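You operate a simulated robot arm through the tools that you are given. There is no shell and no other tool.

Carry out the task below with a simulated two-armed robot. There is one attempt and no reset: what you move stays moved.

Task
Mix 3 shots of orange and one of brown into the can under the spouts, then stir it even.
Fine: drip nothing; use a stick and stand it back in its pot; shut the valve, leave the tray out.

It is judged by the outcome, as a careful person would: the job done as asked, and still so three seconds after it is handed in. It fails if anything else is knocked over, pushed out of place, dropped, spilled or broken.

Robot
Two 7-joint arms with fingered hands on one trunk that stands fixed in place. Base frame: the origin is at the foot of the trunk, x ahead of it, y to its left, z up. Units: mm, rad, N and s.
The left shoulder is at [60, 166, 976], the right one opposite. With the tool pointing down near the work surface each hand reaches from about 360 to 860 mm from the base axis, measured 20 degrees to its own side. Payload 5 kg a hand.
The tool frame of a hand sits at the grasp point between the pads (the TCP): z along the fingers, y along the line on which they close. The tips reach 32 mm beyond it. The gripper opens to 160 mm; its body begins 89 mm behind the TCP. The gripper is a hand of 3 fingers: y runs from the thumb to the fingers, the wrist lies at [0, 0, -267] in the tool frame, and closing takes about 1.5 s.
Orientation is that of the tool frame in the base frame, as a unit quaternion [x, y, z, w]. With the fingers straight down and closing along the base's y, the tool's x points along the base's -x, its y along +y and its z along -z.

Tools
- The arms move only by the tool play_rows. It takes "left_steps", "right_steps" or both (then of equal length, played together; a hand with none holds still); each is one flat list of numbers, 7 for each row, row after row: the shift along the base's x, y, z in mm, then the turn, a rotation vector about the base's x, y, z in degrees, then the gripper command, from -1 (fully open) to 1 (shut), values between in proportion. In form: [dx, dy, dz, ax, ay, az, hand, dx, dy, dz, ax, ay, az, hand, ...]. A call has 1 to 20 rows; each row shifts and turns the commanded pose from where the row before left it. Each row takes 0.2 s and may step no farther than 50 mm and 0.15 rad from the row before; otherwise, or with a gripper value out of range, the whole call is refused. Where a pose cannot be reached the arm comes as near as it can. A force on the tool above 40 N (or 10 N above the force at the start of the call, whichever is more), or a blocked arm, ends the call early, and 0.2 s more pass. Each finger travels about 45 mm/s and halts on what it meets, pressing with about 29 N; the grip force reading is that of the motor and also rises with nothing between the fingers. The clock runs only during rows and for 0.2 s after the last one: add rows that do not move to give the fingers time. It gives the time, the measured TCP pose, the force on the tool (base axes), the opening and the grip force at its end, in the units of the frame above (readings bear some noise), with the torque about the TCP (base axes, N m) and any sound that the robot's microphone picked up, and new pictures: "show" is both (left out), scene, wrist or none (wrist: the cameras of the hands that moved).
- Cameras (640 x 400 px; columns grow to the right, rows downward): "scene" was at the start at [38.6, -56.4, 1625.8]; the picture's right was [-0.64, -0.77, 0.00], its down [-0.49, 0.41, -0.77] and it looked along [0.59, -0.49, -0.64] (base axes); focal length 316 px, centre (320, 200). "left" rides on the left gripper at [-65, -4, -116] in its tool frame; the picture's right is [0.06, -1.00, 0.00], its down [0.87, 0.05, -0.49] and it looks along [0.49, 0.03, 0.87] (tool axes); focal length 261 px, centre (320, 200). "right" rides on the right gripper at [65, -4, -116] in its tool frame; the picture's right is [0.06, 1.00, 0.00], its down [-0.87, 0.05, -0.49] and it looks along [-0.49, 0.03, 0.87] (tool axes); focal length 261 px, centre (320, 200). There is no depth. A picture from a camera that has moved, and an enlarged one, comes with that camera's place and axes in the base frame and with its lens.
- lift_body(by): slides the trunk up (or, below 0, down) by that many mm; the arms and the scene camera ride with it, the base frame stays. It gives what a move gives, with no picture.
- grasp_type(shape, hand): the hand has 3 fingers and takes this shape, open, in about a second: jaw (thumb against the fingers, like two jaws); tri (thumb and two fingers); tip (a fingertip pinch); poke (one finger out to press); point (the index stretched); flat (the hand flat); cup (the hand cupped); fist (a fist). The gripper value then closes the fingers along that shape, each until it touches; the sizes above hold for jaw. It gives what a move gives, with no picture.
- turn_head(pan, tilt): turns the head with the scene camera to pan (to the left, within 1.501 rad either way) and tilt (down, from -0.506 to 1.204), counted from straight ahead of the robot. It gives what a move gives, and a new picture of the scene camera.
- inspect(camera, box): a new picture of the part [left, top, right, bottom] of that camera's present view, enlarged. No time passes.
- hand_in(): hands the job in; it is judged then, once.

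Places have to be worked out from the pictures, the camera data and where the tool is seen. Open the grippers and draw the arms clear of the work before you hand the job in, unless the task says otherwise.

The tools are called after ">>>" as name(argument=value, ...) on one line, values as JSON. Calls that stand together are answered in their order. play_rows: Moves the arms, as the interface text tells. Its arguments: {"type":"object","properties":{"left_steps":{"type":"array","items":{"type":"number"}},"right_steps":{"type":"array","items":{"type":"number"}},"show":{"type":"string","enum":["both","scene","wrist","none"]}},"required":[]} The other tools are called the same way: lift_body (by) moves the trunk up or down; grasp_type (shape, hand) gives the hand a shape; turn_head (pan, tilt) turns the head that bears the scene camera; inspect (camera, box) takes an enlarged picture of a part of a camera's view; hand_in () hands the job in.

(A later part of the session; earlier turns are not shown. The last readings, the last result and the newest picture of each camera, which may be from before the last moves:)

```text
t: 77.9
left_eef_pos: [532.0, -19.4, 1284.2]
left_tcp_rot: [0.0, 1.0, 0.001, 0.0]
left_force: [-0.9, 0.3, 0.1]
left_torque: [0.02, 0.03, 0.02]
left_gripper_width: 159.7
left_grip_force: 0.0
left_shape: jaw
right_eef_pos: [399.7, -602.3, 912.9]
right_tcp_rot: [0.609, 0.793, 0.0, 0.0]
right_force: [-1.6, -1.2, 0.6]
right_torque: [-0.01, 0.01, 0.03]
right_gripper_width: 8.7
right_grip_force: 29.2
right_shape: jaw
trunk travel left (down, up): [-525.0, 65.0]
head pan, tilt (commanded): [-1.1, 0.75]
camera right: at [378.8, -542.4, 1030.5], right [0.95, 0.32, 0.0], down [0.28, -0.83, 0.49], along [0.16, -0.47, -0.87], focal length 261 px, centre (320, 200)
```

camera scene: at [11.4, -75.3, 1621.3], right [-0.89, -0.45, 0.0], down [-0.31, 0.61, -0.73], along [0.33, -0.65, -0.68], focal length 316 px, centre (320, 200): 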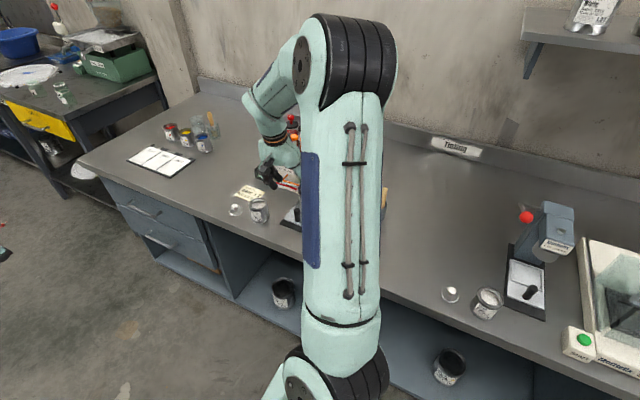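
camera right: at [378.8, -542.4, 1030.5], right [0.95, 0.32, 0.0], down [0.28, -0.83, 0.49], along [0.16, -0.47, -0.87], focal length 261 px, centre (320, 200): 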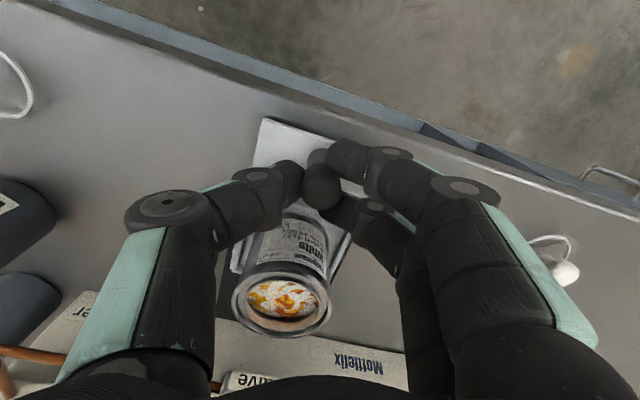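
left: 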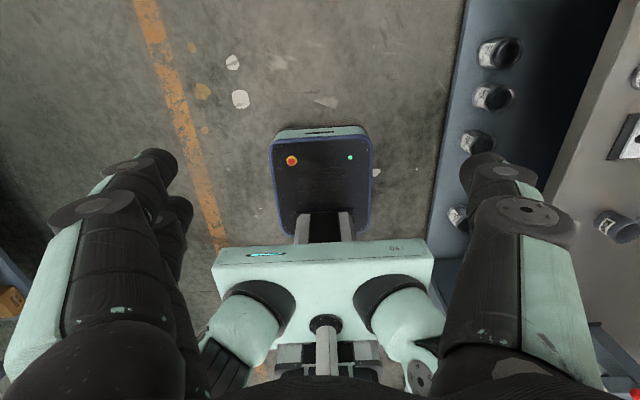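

>>> play_rows(right_steps=[0, 3, 0, 0, 0, 0, 1, 0, 3, 0, 0, 0, 0, 1, 0, 3, 0, 0, 0, 0, 1, 0, 3, 0, 0, 0, 0, 1], show="wrist")

```text
t: 78.9
left_eef_pos: [531.3, -18.8, 1284.3]
left_tcp_rot: [-0.001, 1.0, 0.001, 0.0]
left_force: [0.4, -0.4, 0.1]
left_torque: [0.0, 0.0, -0.01]
left_gripper_width: 159.9
left_grip_force: 0.1
left_shape: jaw
right_eef_pos: [401.4, -590.9, 913.7]
right_tcp_rot: [0.609, 0.793, 0.001, 0.0]
right_force: [-0.5, -1.9, 0.3]
right_torque: [0.01, 0.0, 0.02]
right_gripper_width: 8.8
right_grip_force: 29.1
right_shape: jaw
trunk travel left (down, up): [-525.0, 65.0]
head pan, tilt (commanded): [-1.1, 0.75]
camera right: at [378.7, -530.7, 1030.5], right [0.95, 0.32, 0.0], down [0.28, -0.83, 0.49], along [0.16, -0.47, -0.87], focal length 261 px, centre (320, 200)
```

right: 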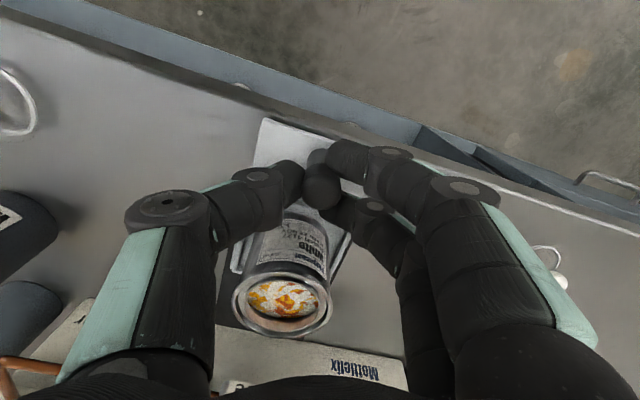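

>>> play_rows(right_steps=[0, 2, 0, 0, 0, 0, 1, 0, 3, 0, 0, 0, 0, 1, 0, 3, 0, 0, 0, 0, 1, 0, 2, 0, 0, 0, 0, 1], show="wrist")

>>> inspect(camera="right", box=[200, 80, 440, 400])

```text
t: 79.9
left_eef_pos: [530.7, -18.2, 1284.4]
left_tcp_rot: [-0.002, 1.0, 0.0, 0.001]
left_force: [0.0, -0.1, -1.0]
left_torque: [0.0, 0.0, 0.02]
left_gripper_width: 160.1
left_grip_force: 0.0
left_shape: jaw
right_eef_pos: [399.5, -589.3, 913.4]
right_tcp_rot: [0.608, 0.794, -0.004, 0.006]
right_force: [-5.4, -17.3, -10.0]
right_torque: [-0.32, 0.12, 0.04]
right_gripper_width: 7.9
right_grip_force: 29.4
right_shape: jaw
trunk travel left (down, up): [-525.0, 65.0]
head pan, tilt (commanded): [-1.1, 0.75]
stopped in row 4 (right hand): the force on the tool passed its limit at 42 N (the readings are from after the stop); the commanded pose is now the measured one
camera right: at [378.9, -527.9, 1030.0], right [0.95, 0.32, 0.0], down [0.28, -0.82, 0.5], along [0.16, -0.48, -0.86], focal length 261 px, centre (320, 200)
```

right: 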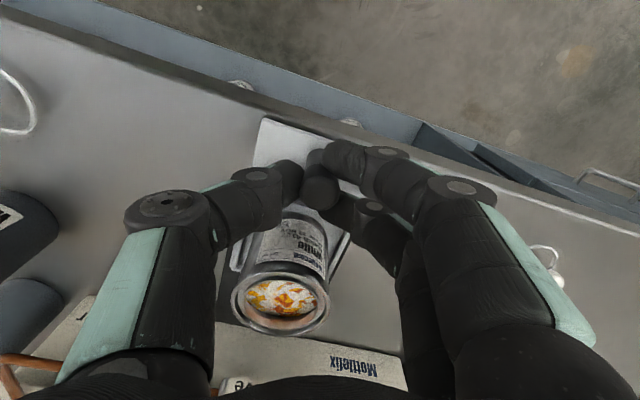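

```text
1.25 times, centred on (320, 240) of right
camera zoom: at [378.9, -527.9, 1030.0], right [0.95, 0.32, 0.0], down [0.28, -0.82, 0.5], along [0.16, -0.48, -0.86], focal length 326 px, centre (320, 150)
```

zoom: 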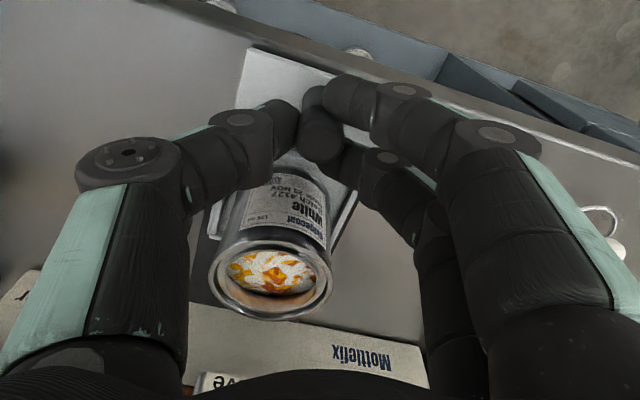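

The tray's stop is reached after ~90 mm of travel. I relieve the pull, open the jaw to the earlier width and rise straight up.

>>> play_rows(right_steps=[0, -1, 0, 0, 0, 0, 1, 0, 0, 0, 0, 0, 0, 0.7, 0, 0, 0, 0, 0, 0, 0.4, 0, 0, 0, 0, 0, 0, 0.4, 0, 0, 0, 0, 0, 0, 0.4, 0, 0, 15, 0, 0, 0, 0.4, 0, 0, 25, 0, 0, 0, 0.4, 0, 0, 40, 0, 0, 0, 0.4, 0, 0, 40, 0, 0, 0, 0.2, 0, 0, 40, 0, 0, 0, 0, 0, 0, 0, 0, 0, 0, -0.3])

>>> inspect(camera="right", box=[220, 80, 440, 280])

```text
t: 82.3
left_eef_pos: [530.9, -19.0, 1284.3]
left_tcp_rot: [-0.001, 1.0, -0.001, -0.001]
left_force: [0.4, -0.1, 0.5]
left_torque: [0.02, 0.01, -0.04]
left_gripper_width: 160.0
left_grip_force: 0.0
left_shape: jaw
right_eef_pos: [402.3, -587.2, 1076.6]
right_tcp_rot: [0.609, 0.793, -0.002, 0.004]
right_force: [-0.7, 0.0, -0.3]
right_torque: [0.04, 0.01, 0.0]
right_gripper_width: 103.5
right_grip_force: 0.0
right_shape: jaw
trunk travel left (down, up): [-525.0, 65.0]
head pan, tilt (commanded): [-1.1, 0.75]
camera scene: at [11.4, -75.9, 1621.2], right [-0.89, -0.45, 0.0], down [-0.31, 0.61, -0.73], along [0.33, -0.65, -0.68], focal length 316 px, centre (320, 200)
camera right: at [381.0, -526.5, 1191.7], right [0.95, 0.32, 0.0], down [0.28, -0.82, 0.5], along [0.16, -0.47, -0.87], focal length 261 px, centre (320, 200)
```

scene: 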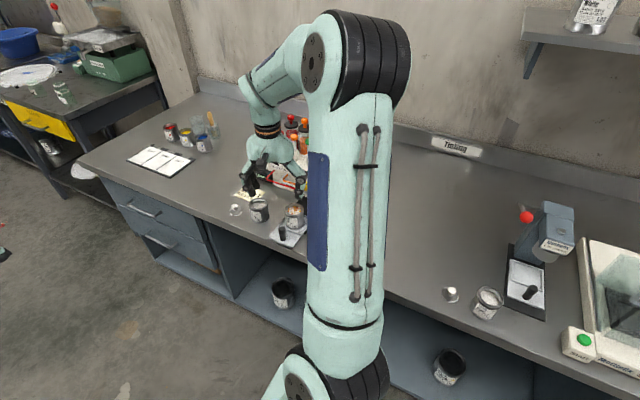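
right: 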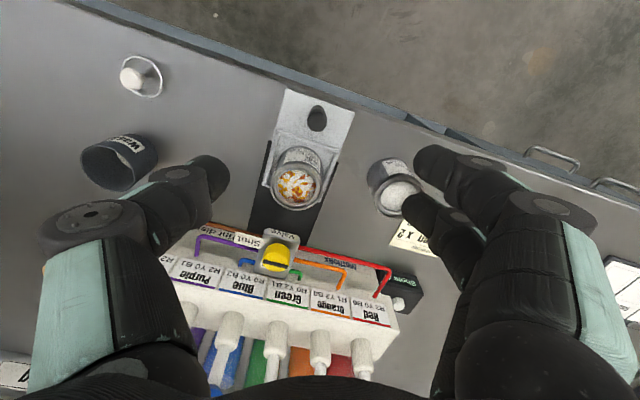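

```text
2.00 times, centred on (330, 180) of right
camera zoom: at [381.0, -526.5, 1191.7], right [0.95, 0.32, 0.0], down [0.28, -0.82, 0.5], along [0.16, -0.47, -0.87], focal length 521 px, centre (300, 240)
```

zoom: 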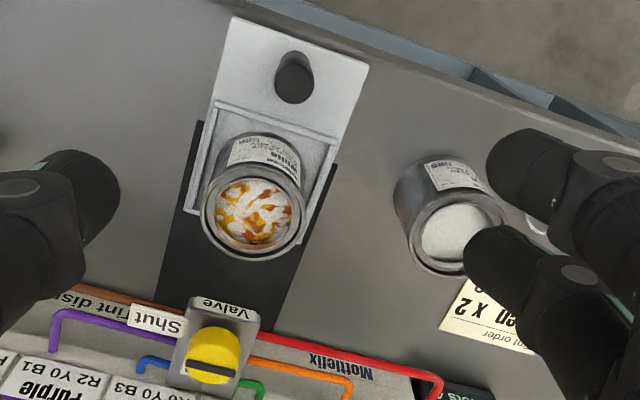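

The tray is out and the can is clear of the spouts. I check for drips and measure the can's rim and paint level.

>>> inspect(camera="right", box=[245, 130, 335, 230])

>>> inspect(camera="right", box=[215, 190, 335, 280])

```text
4.00 times, centred on (290, 180) of right
camera zoom: at [381.0, -526.5, 1191.7], right [0.95, 0.32, 0.0], down [0.28, -0.82, 0.5], along [0.16, -0.47, -0.87], focal length 1043 px, centre (440, 280)
```

zoom: 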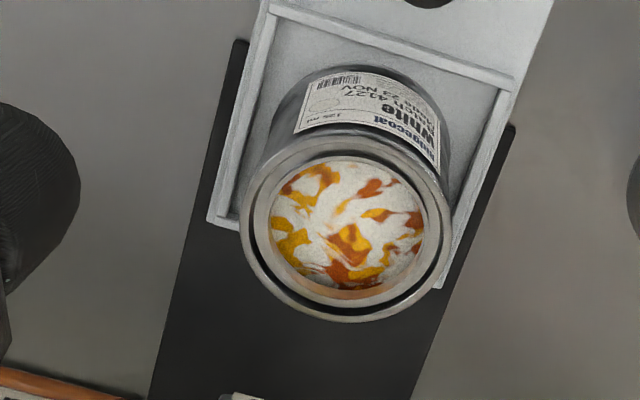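

```text
4.44 times, centred on (275, 235) of right
camera zoom: at [381.0, -526.5, 1191.7], right [0.95, 0.32, 0.0], down [0.28, -0.82, 0.5], along [0.16, -0.47, -0.87], focal length 1158 px, centre (520, 44)
```

zoom: 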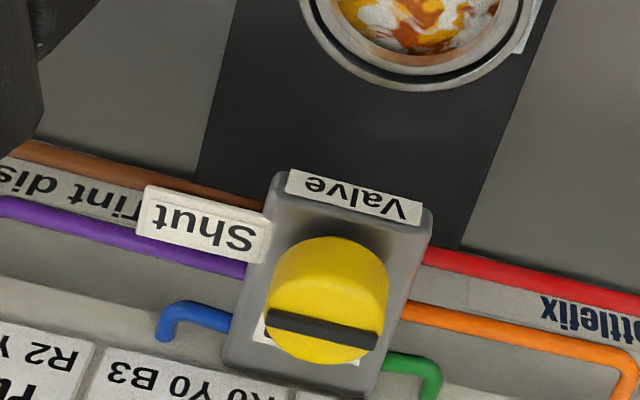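

No drips, valve reads Shut. The can's rim centre is ≈[399,-663.5,924] with paint ≈13 mm lower. Now for the stick: I swing the hand over toward the stick pot, turning it to yaw +20°.

>>> play_rows(right_steps=[-18, 0, 8, 0, 0, 7.3, 0, -18, 0, 8, 0, 0, 7.3, 0, -18, 0, 8, 0, 0, 7.3, 0, -18, 0, 8, 0, 0, 7.3, 0, -18, 0, 8, 0, 0, 7.3, 0, -18, 0, 8, 0, 0, 7.3, 0, -18, 0, 8, 0, 0, 7.3, 0, -18, 0, 8, 0, 0, 7.3, 0, -18, 0, 8, 0, 0, 7.3, 0, -18, 0, 8, 0, 0, 7.3, 0, -18, 0, 0, 0, 0, 7.3, 0, -19, 0, 0, 0, 0, 7.3, 0, -19, 0, 0, 0, 0, 7.3, 0])

```text
t: 85.1
left_eef_pos: [528.8, -19.7, 1287.0]
left_tcp_rot: [0.0, 1.0, 0.0, 0.002]
left_force: [0.2, 0.5, -0.1]
left_torque: [0.03, -0.1, 0.01]
left_gripper_width: 159.8
left_grip_force: 0.1
left_shape: jaw
right_eef_pos: [162.7, -588.4, 1153.9]
right_tcp_rot: [-0.174, 0.985, 0.002, 0.006]
right_force: [-0.7, -0.8, -0.9]
right_torque: [0.04, -0.07, -0.01]
right_gripper_width: 80.8
right_grip_force: 0.1
right_shape: jaw
trunk travel left (down, up): [-525.0, 65.0]
head pan, tilt (commanded): [-1.1, 0.75]
camera scene: at [8.1, -77.4, 1621.3], right [-0.89, -0.45, 0.0], down [-0.31, 0.61, -0.73], along [0.33, -0.65, -0.68], focal length 316 px, centre (320, 200)
camera right: at [101.3, -617.1, 1270.4], right [-0.4, 0.92, 0.0], down [0.79, 0.34, 0.5], along [0.46, 0.2, -0.86], focal length 261 px, centre (320, 200)
```

scene: 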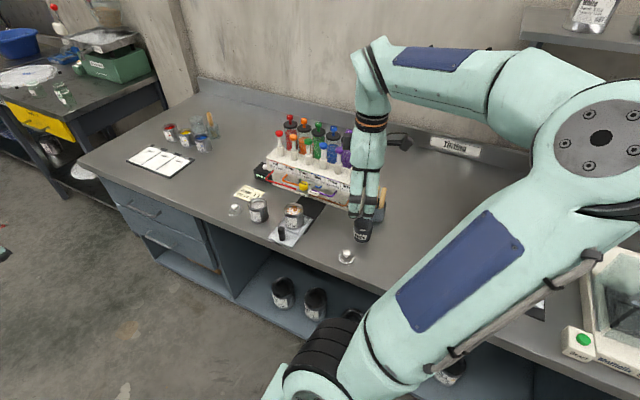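
right: 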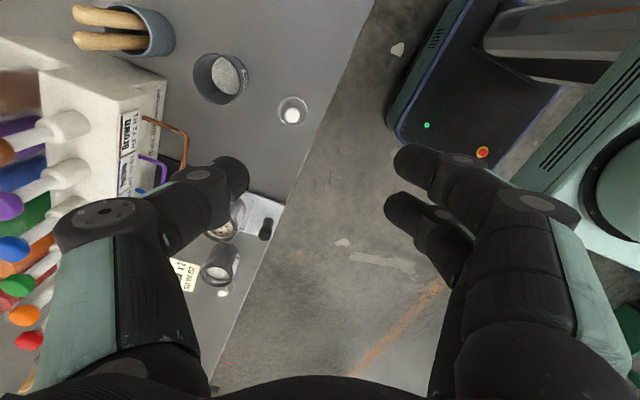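

The arm is clear. I move out toward the pot and view it from above.

>>> play_rows(right_steps=[0, -40, 0, 0, 0, 0, 0, 0, -40, 0, 0, 0, 0, 0, 0, -40, 0, 0, 0, 0, 0, 0, -40, 0, 0, 0, 0, 0, 0, -35, 0, 0, 0, 0, 0])

>>> inspect(camera="right", box=[220, 60, 420, 220])

>>> inspect(camera="scene", box=[300, 80, 440, 260])

```text
t: 86.3
left_eef_pos: [532.3, -16.7, 1283.5]
left_tcp_rot: [-0.002, 1.0, 0.0, -0.001]
left_force: [-0.2, 0.4, -0.2]
left_torque: [-0.04, 0.03, 0.04]
left_gripper_width: 160.0
left_grip_force: 0.0
left_shape: jaw
right_eef_pos: [181.6, -678.7, 1139.9]
right_tcp_rot: [-0.172, 0.985, 0.001, 0.005]
right_force: [0.4, 0.1, -0.9]
right_torque: [-0.01, 0.02, 0.0]
right_gripper_width: 80.3
right_grip_force: 0.0
right_shape: jaw
right hand out of reach, approached as far as the arm can: row 2, 3, 4, 5
trunk travel left (down, up): [-525.0, 65.0]
head pan, tilt (commanded): [-1.1, 0.75]
camera scene: at [11.9, -74.0, 1621.4], right [-0.89, -0.45, 0.0], down [-0.31, 0.61, -0.73], along [0.33, -0.65, -0.68], focal length 316 px, centre (320, 200)
camera right: at [121.3, -706.3, 1256.4], right [-0.4, 0.92, 0.0], down [0.79, 0.34, 0.5], along [0.46, 0.2, -0.87], focal length 261 px, centre (320, 200)
```

scene: 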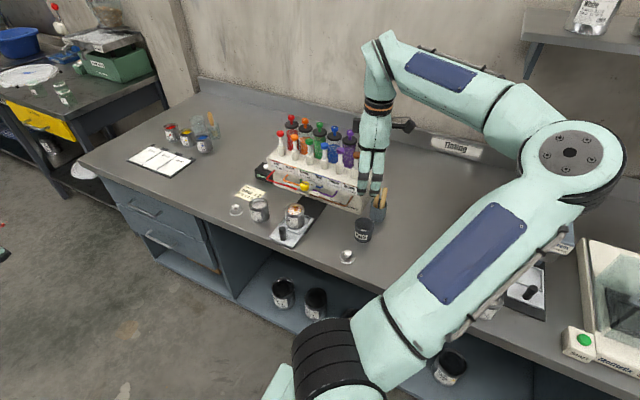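
right: 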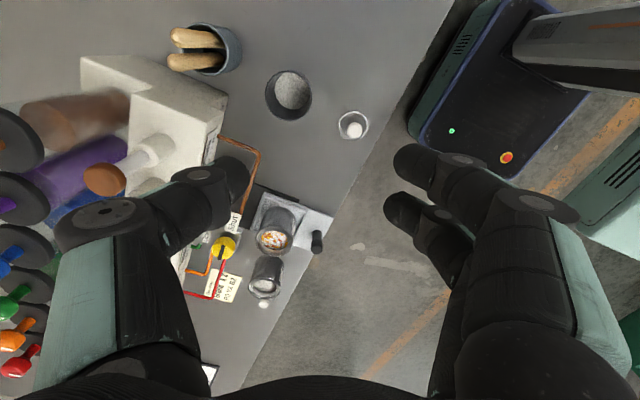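

```text
2.50 times, centred on (320, 140) of right
camera zoom: at [121.3, -706.3, 1256.4], right [-0.4, 0.92, 0.0], down [0.79, 0.34, 0.5], along [0.46, 0.2, -0.87], focal length 652 px, centre (320, 350)
```

zoom: 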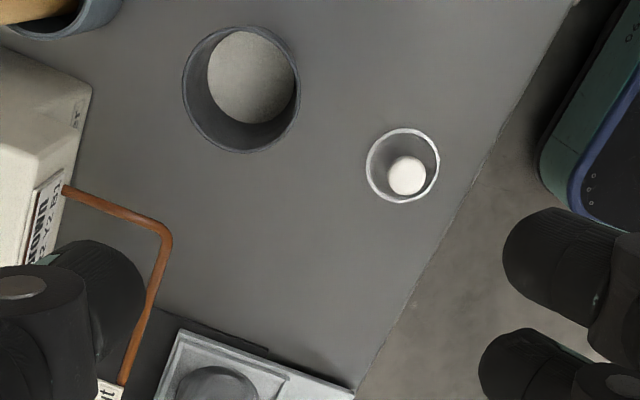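

```text
2.22 times, centred on (370, 170) of scene
camera zoom: at [11.9, -74.0, 1621.4], right [-0.89, -0.45, 0.0], down [-0.31, 0.61, -0.73], along [0.33, -0.65, -0.68], focal length 702 px, centre (209, 267)
```

zoom: 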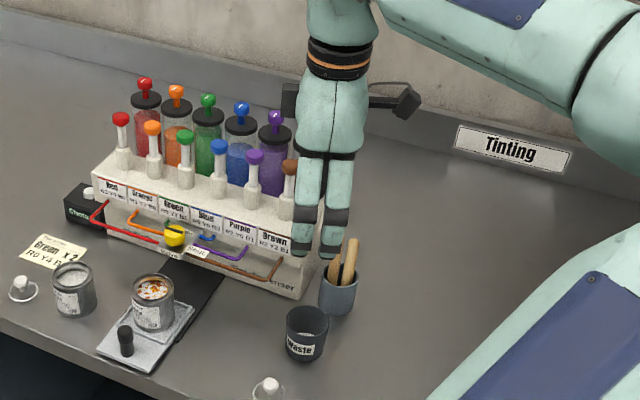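

The arm ran out of reach there with yaw +20° at that height. I bring the command back to where the arm is, then go lower (z≈1050), where the wrist sits closer to shoulder height, and try outward again.

>>> play_rows(right_steps=[0, 40, 0, 0, 0, 0, 0, 0, 40, 0, 0, 0, 0, 0, 0, 30, 0, 0, 0, 0, 0, 0, 0, -35, 0, 0, 0, 0, 0, 0, -35, 0, 0, 0, 0, 0, 0, -30, 0, 0, 0, 0], show="wrist")

```text
t: 87.7
left_eef_pos: [532.2, -19.3, 1285.0]
left_tcp_rot: [0.0, 1.0, 0.0, 0.0]
left_force: [0.4, -0.3, -0.2]
left_torque: [0.0, -0.01, 0.03]
left_gripper_width: 159.8
left_grip_force: 0.1
left_shape: jaw
right_eef_pos: [181.4, -568.2, 1039.2]
right_tcp_rot: [-0.173, 0.985, 0.002, 0.005]
right_force: [0.1, -0.2, 0.8]
right_torque: [0.01, -0.03, 0.0]
right_gripper_width: 80.1
right_grip_force: 0.1
right_shape: jaw
trunk travel left (down, up): [-525.0, 65.0]
head pan, tilt (commanded): [-1.1, 0.75]
camera right: at [120.4, -597.2, 1154.9], right [-0.4, 0.92, 0.0], down [0.79, 0.34, 0.5], along [0.46, 0.2, -0.86], focal length 261 px, centre (320, 200)
```

right: 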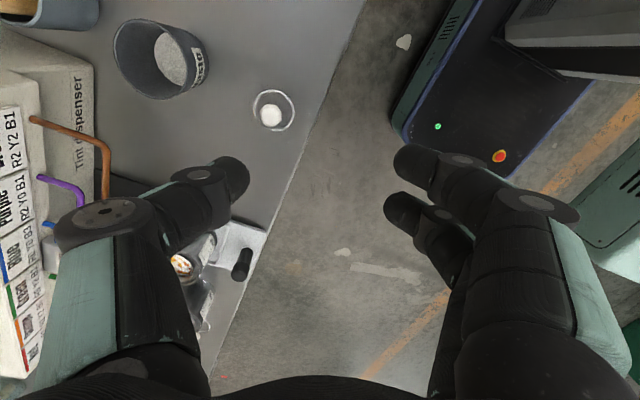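

The command follows the reached pose. Now at lower height I move outward again.

>>> play_rows(right_steps=[-4, -40, 0, 0, 0, 0, 0, -4, -40, 0, 0, 0, 0, 0, -4, -40, 0, 0, 0, 0, 0, -3, -40, 0, 0, 0, 0, 0], show="wrist")

```text
t: 88.7
left_eef_pos: [530.8, -20.3, 1284.2]
left_tcp_rot: [0.0, 1.0, 0.001, 0.001]
left_force: [1.0, -1.0, 0.0]
left_torque: [0.03, 0.01, -0.01]
left_gripper_width: 159.9
left_grip_force: 0.1
left_shape: jaw
right_eef_pos: [165.9, -731.0, 1039.5]
right_tcp_rot: [-0.173, 0.985, 0.003, 0.005]
right_force: [-0.7, -0.8, 0.5]
right_torque: [0.07, 0.0, 0.02]
right_gripper_width: 80.0
right_grip_force: 0.1
right_shape: jaw
trunk travel left (down, up): [-525.0, 65.0]
head pan, tilt (commanded): [-1.1, 0.75]
camera right: at [103.9, -759.2, 1155.2], right [-0.4, 0.92, 0.0], down [0.79, 0.34, 0.5], along [0.46, 0.2, -0.86], focal length 261 px, centre (320, 200)
```

right: 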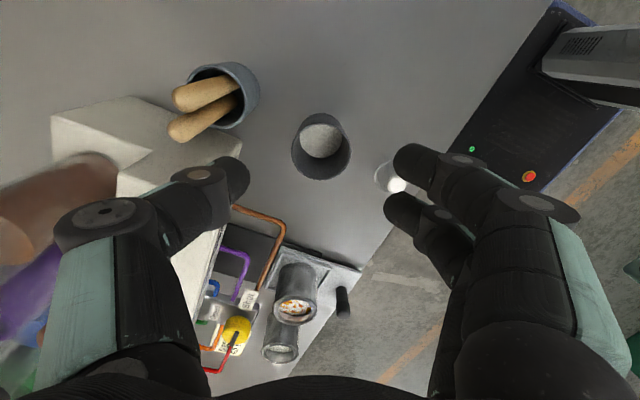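

Reached this time. I zoom on the pot from here to re-measure the sticks.

>>> inspect(camera="right", box=[150, 50, 270, 150])

```text
4.00 times, centred on (210, 100) of right
camera zoom: at [103.9, -759.2, 1155.2], right [-0.4, 0.92, 0.0], down [0.79, 0.34, 0.5], along [0.46, 0.2, -0.86], focal length 1043 px, centre (760, 600)
```

zoom: 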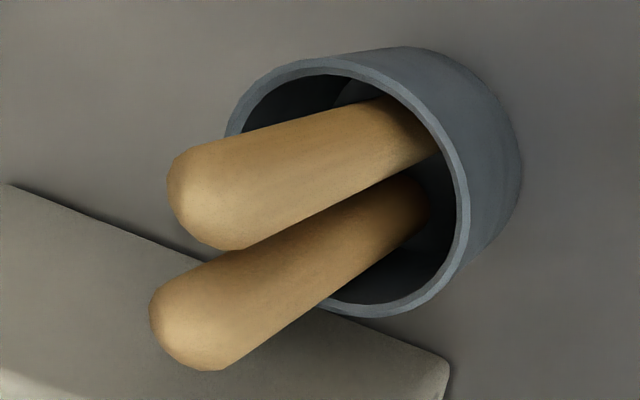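

Sticks stand nearly vertical at about [164,-827] and [184,-827], tops z≈985, Ø≈14. I move the open hand above the outer one (staying above the tops).

>>> play_rows(right_steps=[0, -30, 3, 0, 0, 0, 0.1, -1, -30, 3, 0, 0, 0, 0.2, -1, -25, 3, 0, 0, 0, 0.3, 0, 0, 0, 0, 0, 0, 0.3])

>>> inspect(camera="right", box=[220, 100, 420, 260])

>>> inspect(camera="scene", box=[300, 60, 460, 260])

```text
t: 89.7
left_eef_pos: [531.6, -18.1, 1284.2]
left_tcp_rot: [-0.002, 1.0, 0.0, 0.0]
left_force: [1.2, 1.0, 0.1]
left_torque: [0.01, 0.02, -0.02]
left_gripper_width: 160.2
left_grip_force: 0.1
left_shape: jaw
right_eef_pos: [165.6, -746.8, 1042.2]
right_tcp_rot: [-0.17, 0.985, -0.001, 0.006]
right_force: [-0.1, 1.0, 0.8]
right_torque: [0.02, 0.01, 0.03]
right_gripper_width: 56.5
right_grip_force: 0.0
right_shape: jaw
right hand out of reach, approached as far as the arm can: row 1, 2, 3
trunk travel left (down, up): [-525.0, 65.0]
head pan, tilt (commanded): [-1.1, 0.75]
camera scene: at [11.3, -75.0, 1621.3], right [-0.89, -0.45, 0.0], down [-0.31, 0.61, -0.73], along [0.33, -0.65, -0.68], focal length 316 px, centre (320, 200)
camera right: at [105.3, -773.9, 1158.4], right [-0.39, 0.92, 0.0], down [0.8, 0.34, 0.5], along [0.46, 0.19, -0.87], focal length 261 px, centre (320, 200)
```

scene: 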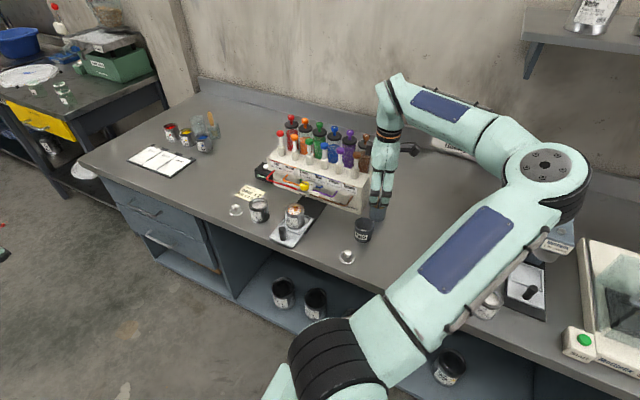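
right: 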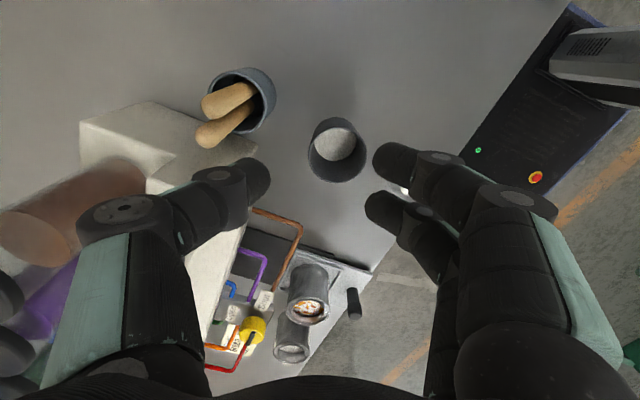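

```text
2.50 times, centred on (320, 180) of right
camera zoom: at [105.3, -773.9, 1158.4], right [-0.39, 0.92, 0.0], down [0.8, 0.34, 0.5], along [0.46, 0.19, -0.87], focal length 652 px, centre (320, 250)
```

zoom: 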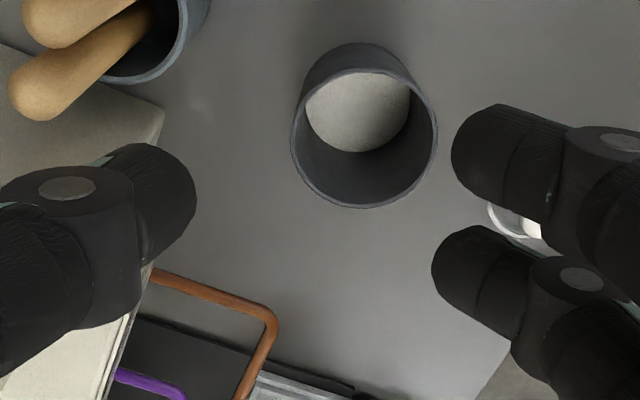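

```text
2.00 times, centred on (380, 160) of scene
camera zoom: at [11.3, -75.0, 1621.3], right [-0.89, -0.45, 0.0], down [-0.31, 0.61, -0.73], along [0.33, -0.65, -0.68], focal length 632 px, centre (200, 280)
```

zoom: 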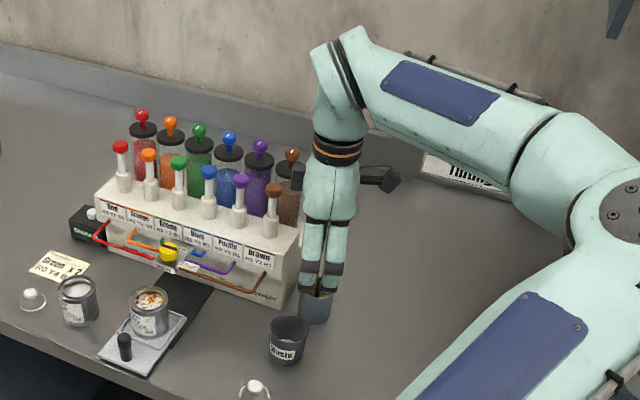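

Still limited with this yaw. A yaw of about -15° lets me take the other stick (x≈184) with the same clearances and a more natural arm posture, so I back off, turn, and try going out again.

>>> play_rows(right_steps=[4, 22, 4, 0, 0, -7, 0.2, 4, 22, 4, 0, 0, -7, 0.2, 4, 22, 4, 0, 0, -7, 0.2, 4, 22, 4, 0, 0, -7, 0.2, 3, 12, 4, 0, 0, -7, 0.2, 0, 0, 0, 0, 0, 0, 0.2])

```text
t: 91.1
left_eef_pos: [531.0, -19.4, 1283.5]
left_tcp_rot: [-0.001, 1.0, 0.0, 0.0]
left_force: [0.7, -1.1, 0.6]
left_torque: [0.03, -0.01, 0.0]
left_gripper_width: 160.0
left_grip_force: 0.1
left_shape: jaw
right_eef_pos: [184.3, -646.3, 1062.5]
right_tcp_rot: [0.132, 0.991, 0.0, 0.006]
right_force: [-0.1, 0.1, 0.4]
right_torque: [0.02, -0.03, -0.02]
right_gripper_width: 63.3
right_grip_force: 0.2
right_shape: jaw
trunk travel left (down, up): [-525.0, 65.0]
head pan, tilt (commanded): [-1.1, 0.75]
camera scene: at [10.9, -76.0, 1621.2], right [-0.89, -0.45, 0.0], down [-0.31, 0.61, -0.73], along [0.33, -0.65, -0.68], focal length 316 px, centre (320, 200)
camera right: at [118.9, -635.4, 1177.7], right [0.2, 0.98, 0.0], down [0.85, -0.17, 0.5], along [0.49, -0.1, -0.86], focal length 261 px, centre (320, 200)
```

scene: 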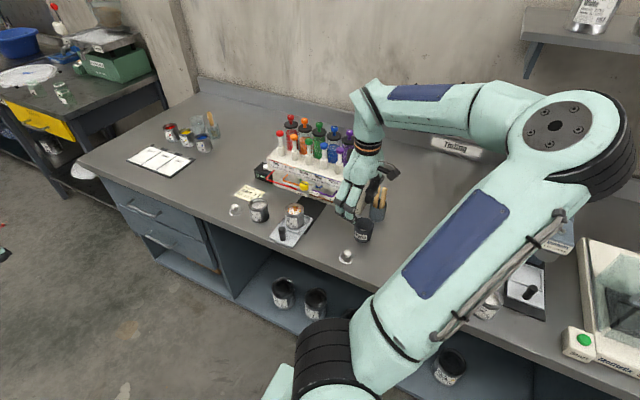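
right: 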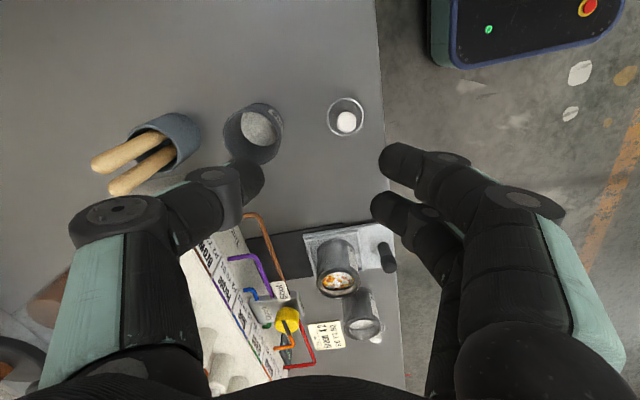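

>>> play_rows(right_steps=[0, -40, -3, 0, 0, 0, 0.2, 0, -40, -3, 0, 0, 0, 0.2, 0, -40, -3, 0, 0, 0, 0.3, 0, -30, -3, 0, 0, 0, 0.3, 0, 0, 0, 0, 0, 0, 0.3])

>>> inspect(camera="right", box=[180, 60, 400, 240])

```text
t: 92.3
left_eef_pos: [531.8, -16.2, 1284.7]
left_tcp_rot: [-0.001, 1.0, -0.001, 0.001]
left_force: [0.5, -0.3, -1.1]
left_torque: [-0.03, 0.02, 0.02]
left_gripper_width: 160.0
left_grip_force: 0.0
left_shape: jaw
right_eef_pos: [185.7, -796.2, 1049.9]
right_tcp_rot: [0.131, 0.991, 0.0, 0.006]
right_force: [0.2, 0.6, -1.7]
right_torque: [-0.03, -0.01, -0.02]
right_gripper_width: 56.5
right_grip_force: 0.0
right_shape: jaw
trunk travel left (down, up): [-525.0, 65.0]
head pan, tilt (commanded): [-1.1, 0.75]
camera scene: at [11.0, -75.2, 1621.3], right [-0.89, -0.45, 0.0], down [-0.31, 0.61, -0.73], along [0.33, -0.65, -0.68], focal length 316 px, centre (320, 200)
camera right: at [119.5, -785.3, 1166.0], right [0.2, 0.98, 0.0], down [0.85, -0.17, 0.5], along [0.49, -0.1, -0.87], focal length 261 px, centre (320, 200)
```

scene: 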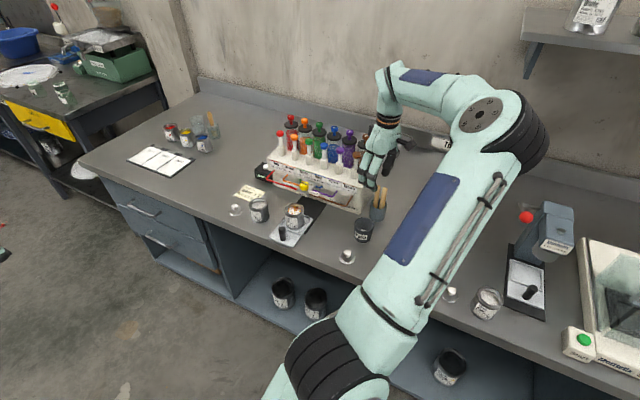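
right: 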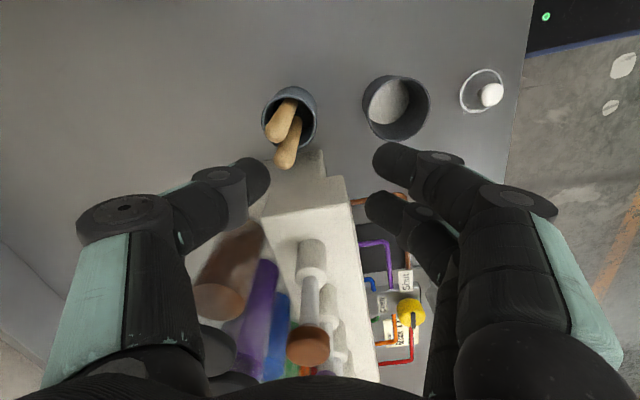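

```text
2.22 times, centred on (290, 150) of right
camera zoom: at [119.5, -785.3, 1166.0], right [0.2, 0.98, 0.0], down [0.85, -0.17, 0.5], along [0.49, -0.1, -0.87], focal length 579 px, centre (387, 311)
```

zoom: 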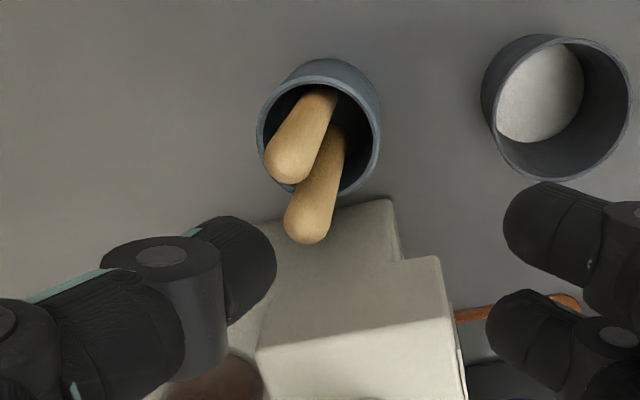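

Reached now. The sticks measure [163.5,-826] and [183,-826], tops z≈985. I centre the jaw over the right-hand stick.

>>> play_rows(right_steps=[-1, -15, 0, 0, 0, 0, 0.35, -1, -15, 0, 0, 0, 0, 0.4, 0, 0, -12, 0, 0, 0, 0.4, 0, 0, 0, 0, 0, 0, 0.4], show="wrist")

>>> inspect(camera="right", box=[220, 80, 420, 240])

```text
t: 93.3
left_eef_pos: [531.9, -17.6, 1284.1]
left_tcp_rot: [-0.001, 1.0, 0.0, 0.0]
left_force: [0.1, -0.2, -0.8]
left_torque: [0.0, -0.03, -0.01]
left_gripper_width: 159.8
left_grip_force: 0.0
left_shape: jaw
right_eef_pos: [182.5, -826.9, 1038.5]
right_tcp_rot: [0.131, 0.991, 0.0, 0.006]
right_force: [-0.3, -1.8, -0.3]
right_torque: [-0.02, -0.03, -0.03]
right_gripper_width: 48.4
right_grip_force: 0.1
right_shape: jaw
trunk travel left (down, up): [-525.0, 65.0]
head pan, tilt (commanded): [-1.1, 0.75]
camera right: at [117.6, -815.3, 1154.1], right [0.2, 0.98, 0.0], down [0.85, -0.17, 0.5], along [0.49, -0.1, -0.87], focal length 261 px, centre (320, 200)
```

right: 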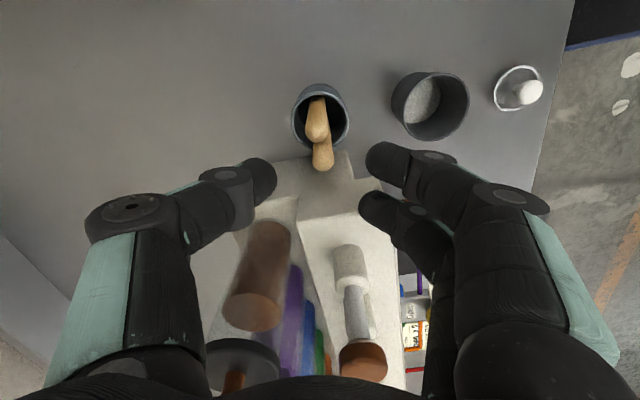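

```text
2.50 times, centred on (320, 160) of right
camera zoom: at [117.6, -815.3, 1154.1], right [0.2, 0.98, 0.0], down [0.85, -0.17, 0.5], along [0.49, -0.1, -0.87], focal length 652 px, centre (320, 300)
```

zoom: 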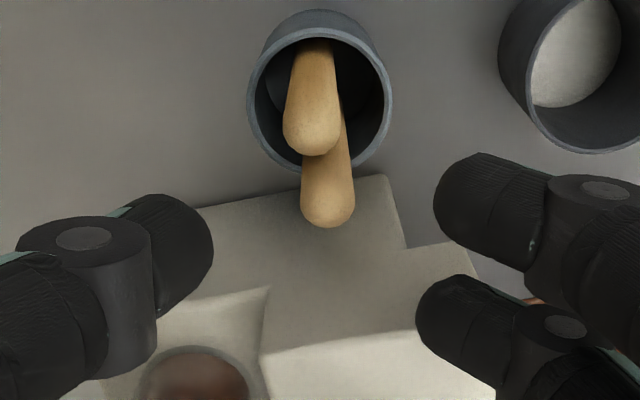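

Stick B is on the tool axis within 2 mm. I lower around it to z≈974.

>>> play_rows(right_steps=[0.5, 1.5, -12, 0, 0, 0, 0.4, 0, 0, -15, 0, 0, 0, 0.4, 0, 0, -15, 0, 0, 0, 0.4, 0, 0, -12, 0, 0, 0, 0.4, 0, 0, -10, 0, 0, 0, 0.4, 0, 0, 0, 0, 0, 0, 0.4], show="wrist")

>>> inspect(camera="right", box=[220, 80, 420, 240])

>>> inspect(camera="scene", box=[330, 100, 450, 250])

```text
t: 94.7
left_eef_pos: [531.6, -18.7, 1284.6]
left_tcp_rot: [-0.001, 1.0, 0.0, 0.0]
left_force: [0.6, -0.1, 0.2]
left_torque: [0.01, -0.06, 0.01]
left_gripper_width: 159.9
left_grip_force: 0.1
left_shape: jaw
right_eef_pos: [184.2, -824.1, 974.2]
right_tcp_rot: [0.132, 0.991, 0.002, 0.006]
right_force: [0.5, 0.5, 0.1]
right_torque: [0.02, -0.01, -0.01]
right_gripper_width: 48.4
right_grip_force: 0.1
right_shape: jaw
trunk travel left (down, up): [-525.0, 65.0]
head pan, tilt (commanded): [-1.1, 0.75]
camera right: at [118.1, -813.3, 1090.2], right [0.2, 0.98, 0.0], down [0.85, -0.17, 0.5], along [0.49, -0.1, -0.86], focal length 261 px, centre (320, 200)
```

right: 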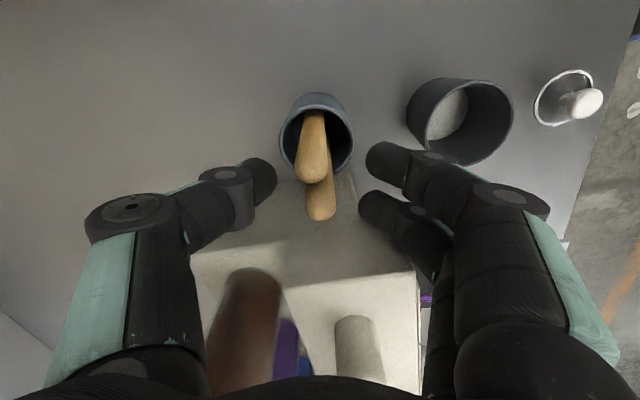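

```text
2.50 times, centred on (320, 160) of right
camera zoom: at [118.1, -813.3, 1090.2], right [0.2, 0.98, 0.0], down [0.85, -0.17, 0.5], along [0.49, -0.1, -0.86], focal length 652 px, centre (320, 300)
```

zoom: 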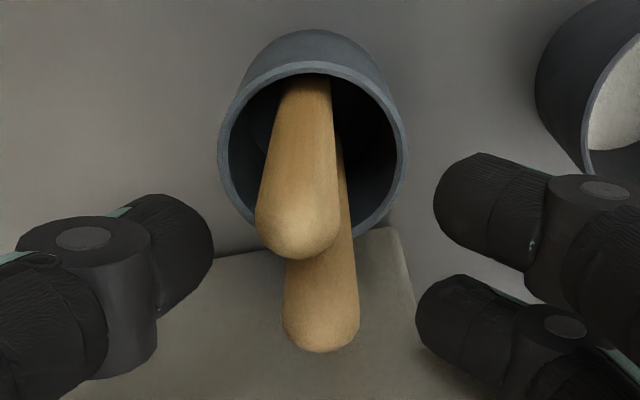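

```text
2.67 times, centred on (390, 175) of scene
camera zoom: at [11.0, -75.5, 1621.3], right [-0.89, -0.45, 0.0], down [-0.31, 0.61, -0.73], along [0.33, -0.65, -0.68], focal length 843 px, centre (133, 267)
```

zoom: 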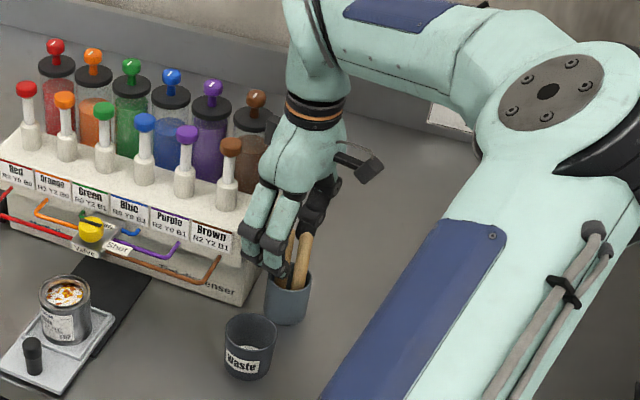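

The stick lies between thumb and fingers with the other stick clear. I close the jaw on it.

>>> play_rows(right_steps=[0, 0, 0, 0, 0, 0, 0.6, 0, 0, 0, 0, 0, 0, 0.8, 0, 0, 0, 0, 0, 0, 1, 0, 0, 0, 0, 0, 0, 1, 0, 0, 0, 0, 0, 0, 1], show="wrist")

>>> inspect(camera="right", box=[220, 80, 420, 240])

>>> inspect(camera="scene", box=[350, 150, 430, 250])

```text
t: 95.9
left_eef_pos: [530.7, -17.2, 1284.1]
left_tcp_rot: [-0.001, 1.0, 0.0, 0.0]
left_force: [-0.8, -0.6, -0.6]
left_torque: [-0.03, 0.01, -0.06]
left_gripper_width: 160.0
left_grip_force: 0.0
left_shape: jaw
right_eef_pos: [182.7, -824.9, 974.5]
right_tcp_rot: [0.13, 0.991, 0.0, 0.006]
right_force: [-0.4, 0.3, 0.5]
right_torque: [-0.01, 0.01, -0.03]
right_gripper_width: 0.0
right_grip_force: 29.2
right_shape: jaw
trunk travel left (down, up): [-525.0, 65.0]
head pan, tilt (commanded): [-1.1, 0.75]
camera right: at [118.1, -813.4, 1090.4], right [0.2, 0.98, 0.0], down [0.85, -0.17, 0.5], along [0.49, -0.1, -0.86], focal length 261 px, centre (320, 200)
```

right: 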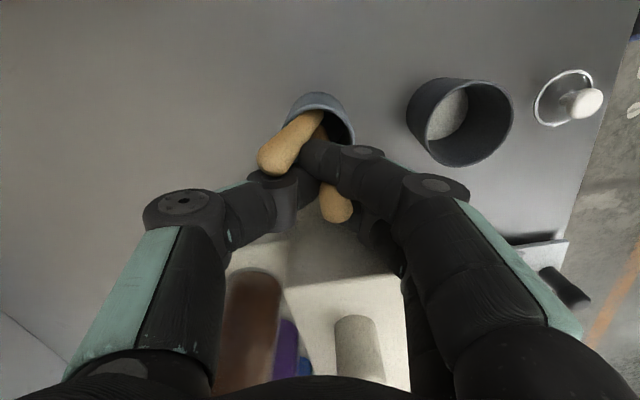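

```text
2.50 times, centred on (320, 160) of right
camera zoom: at [118.1, -813.4, 1090.4], right [0.2, 0.98, 0.0], down [0.85, -0.17, 0.5], along [0.49, -0.1, -0.86], focal length 652 px, centre (320, 300)
```

zoom: 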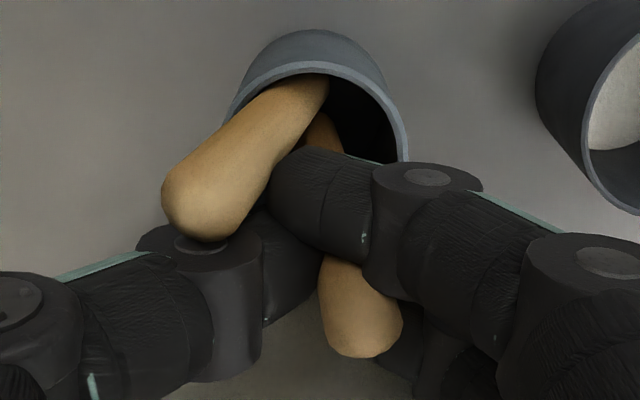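

```text
4.00 times, centred on (390, 200) of scene
camera zoom: at [11.0, -75.6, 1621.3], right [-0.89, -0.45, 0.0], down [-0.31, 0.61, -0.73], along [0.33, -0.65, -0.68], focal length 1264 px, centre (40, 200)
```

zoom: 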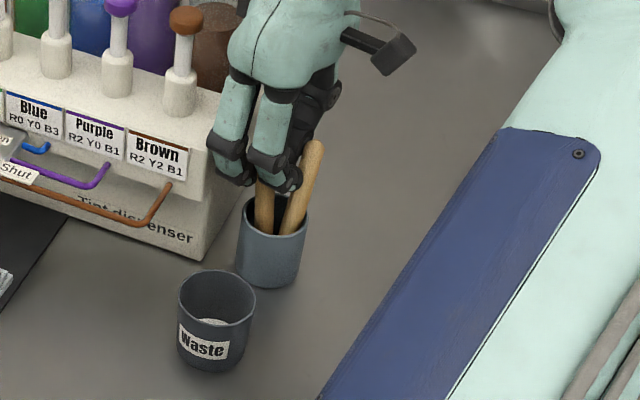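

The stick slipped past the pads (width 0) and the other stick is being leaned. I open again and look before retrying.

>>> play_rows(right_steps=[0, 0, 0, 0, 0, 0, 0.8, 0, 0, 0, 0, 0, 0, 0.6, 0, 0, 0, 0, 0, 0, 0.4, 0, 0, 0, 0, 0, 0, 0.3, 0, 0, 0, 0, 0, 0, 0.3], show="wrist")

>>> inspect(camera="right", box=[220, 80, 420, 240])

>>> inspect(camera="scene", box=[350, 150, 430, 250])

```text
t: 97.1
left_eef_pos: [531.3, -19.0, 1284.5]
left_tcp_rot: [-0.001, 1.0, -0.001, -0.001]
left_force: [-0.7, 0.1, 0.8]
left_torque: [-0.02, 0.0, 0.0]
left_gripper_width: 159.8
left_grip_force: 0.1
left_shape: jaw
right_eef_pos: [183.8, -825.1, 974.8]
right_tcp_rot: [0.132, 0.991, 0.0, 0.006]
right_force: [-1.0, -1.1, 0.3]
right_torque: [-0.07, 0.1, 0.04]
right_gripper_width: 54.5
right_grip_force: 0.1
right_shape: jaw
trunk travel left (down, up): [-525.0, 65.0]
head pan, tilt (commanded): [-1.1, 0.75]
camera right: at [117.5, -813.6, 1090.3], right [0.2, 0.98, 0.0], down [0.85, -0.17, 0.5], along [0.49, -0.1, -0.87], focal length 261 px, centre (320, 200)
```

right: 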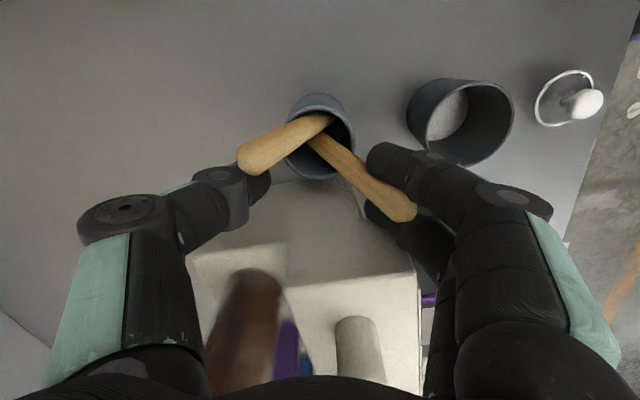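

```text
2.50 times, centred on (320, 160) of right
camera zoom: at [117.5, -813.6, 1090.3], right [0.2, 0.98, 0.0], down [0.85, -0.17, 0.5], along [0.49, -0.1, -0.87], focal length 652 px, centre (320, 300)
```

zoom: 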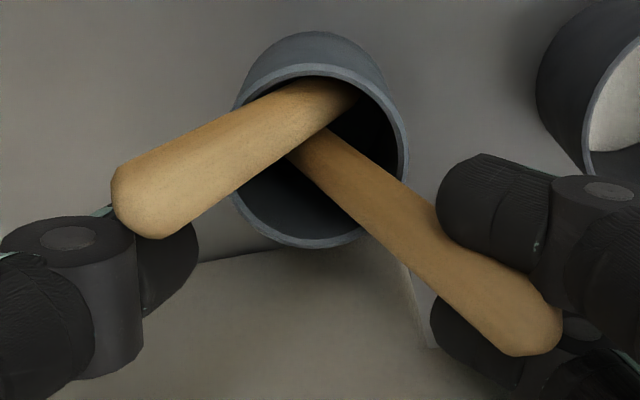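

```text
4.00 times, centred on (390, 200) of scene
camera zoom: at [10.8, -75.7, 1621.3], right [-0.89, -0.45, 0.0], down [-0.31, 0.61, -0.73], along [0.33, -0.65, -0.68], focal length 1264 px, centre (40, 200)
```

zoom: 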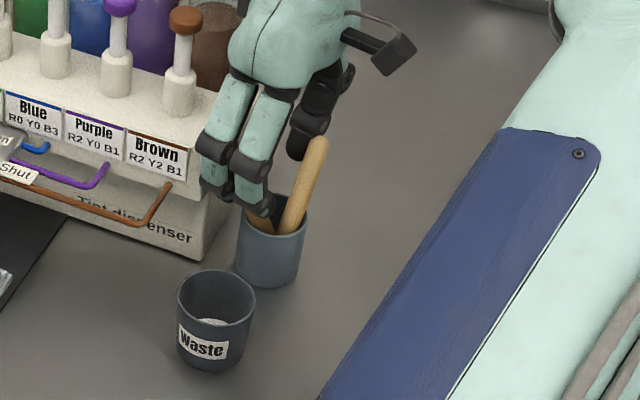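

The sticks have fanned apart (one leaning to each side) but both are still in the pot; that actually separates their tops. I lift straight up slowly and look again.

>>> play_rows(right_steps=[0, 0, 8, 0, 0, 0, 0.3, 0, 0, 10, 0, 0, 0, 0.3, 0, 0, 12, 0, 0, 0, 0.3, 0, 0, 15, 0, 0, 0, 0.3, 0, 0, 20, 0, 0, 0, 0.3, 0, 0, 0, 0, 0, 0, 0.3], show="wrist")

>>> inspect(camera="right", box=[220, 60, 420, 220])

>>> inspect(camera="scene", box=[340, 130, 440, 250])

```text
t: 98.5
left_eef_pos: [531.5, -19.8, 1283.6]
left_tcp_rot: [-0.001, 1.0, 0.0, 0.001]
left_force: [0.4, -0.3, -1.0]
left_torque: [0.0, -0.05, 0.0]
left_gripper_width: 160.2
left_grip_force: 0.0
left_shape: jaw
right_eef_pos: [184.3, -825.5, 1038.4]
right_tcp_rot: [0.13, 0.992, 0.001, 0.007]
right_force: [-0.3, -1.0, 0.2]
right_torque: [0.04, -0.03, -0.01]
right_gripper_width: 55.6
right_grip_force: 0.1
right_shape: jaw
trunk travel left (down, up): [-525.0, 65.0]
head pan, tilt (commanded): [-1.1, 0.75]
camera right: at [118.0, -814.0, 1155.2], right [0.2, 0.98, 0.0], down [0.85, -0.17, 0.5], along [0.49, -0.1, -0.86], focal length 261 px, centre (320, 200)
```

right: 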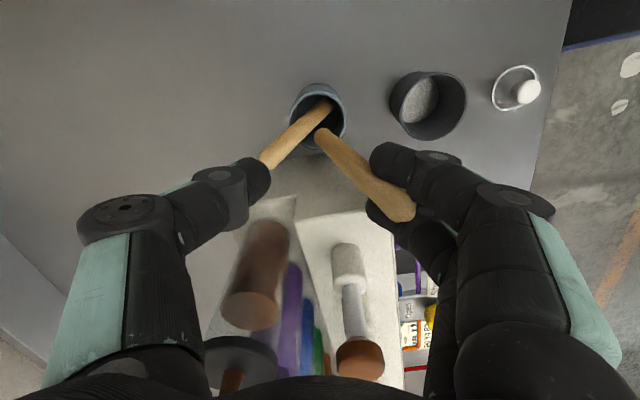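

```text
2.50 times, centred on (320, 140) of right
camera zoom: at [118.0, -814.0, 1155.2], right [0.2, 0.98, 0.0], down [0.85, -0.17, 0.5], along [0.49, -0.1, -0.86], focal length 652 px, centre (320, 350)
```

zoom: 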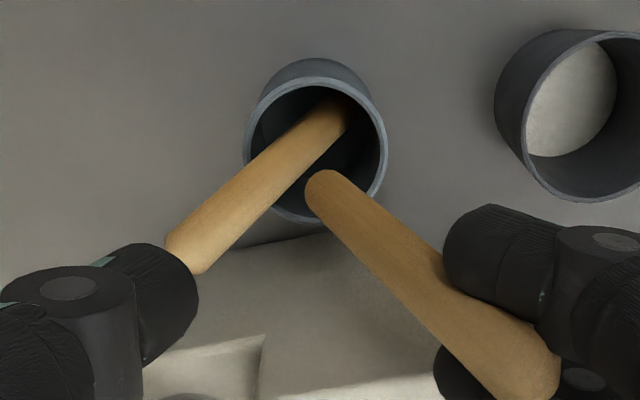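

```text
3.33 times, centred on (390, 190) of scene
camera zoom: at [11.0, -76.0, 1621.2], right [-0.89, -0.45, 0.0], down [-0.31, 0.61, -0.73], along [0.33, -0.65, -0.68], focal length 1053 px, centre (87, 233)
```

zoom: 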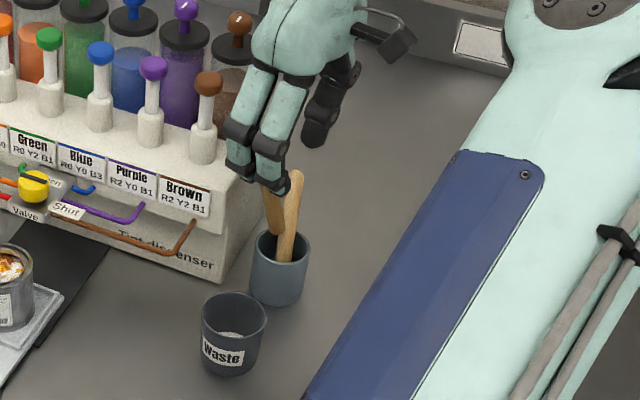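

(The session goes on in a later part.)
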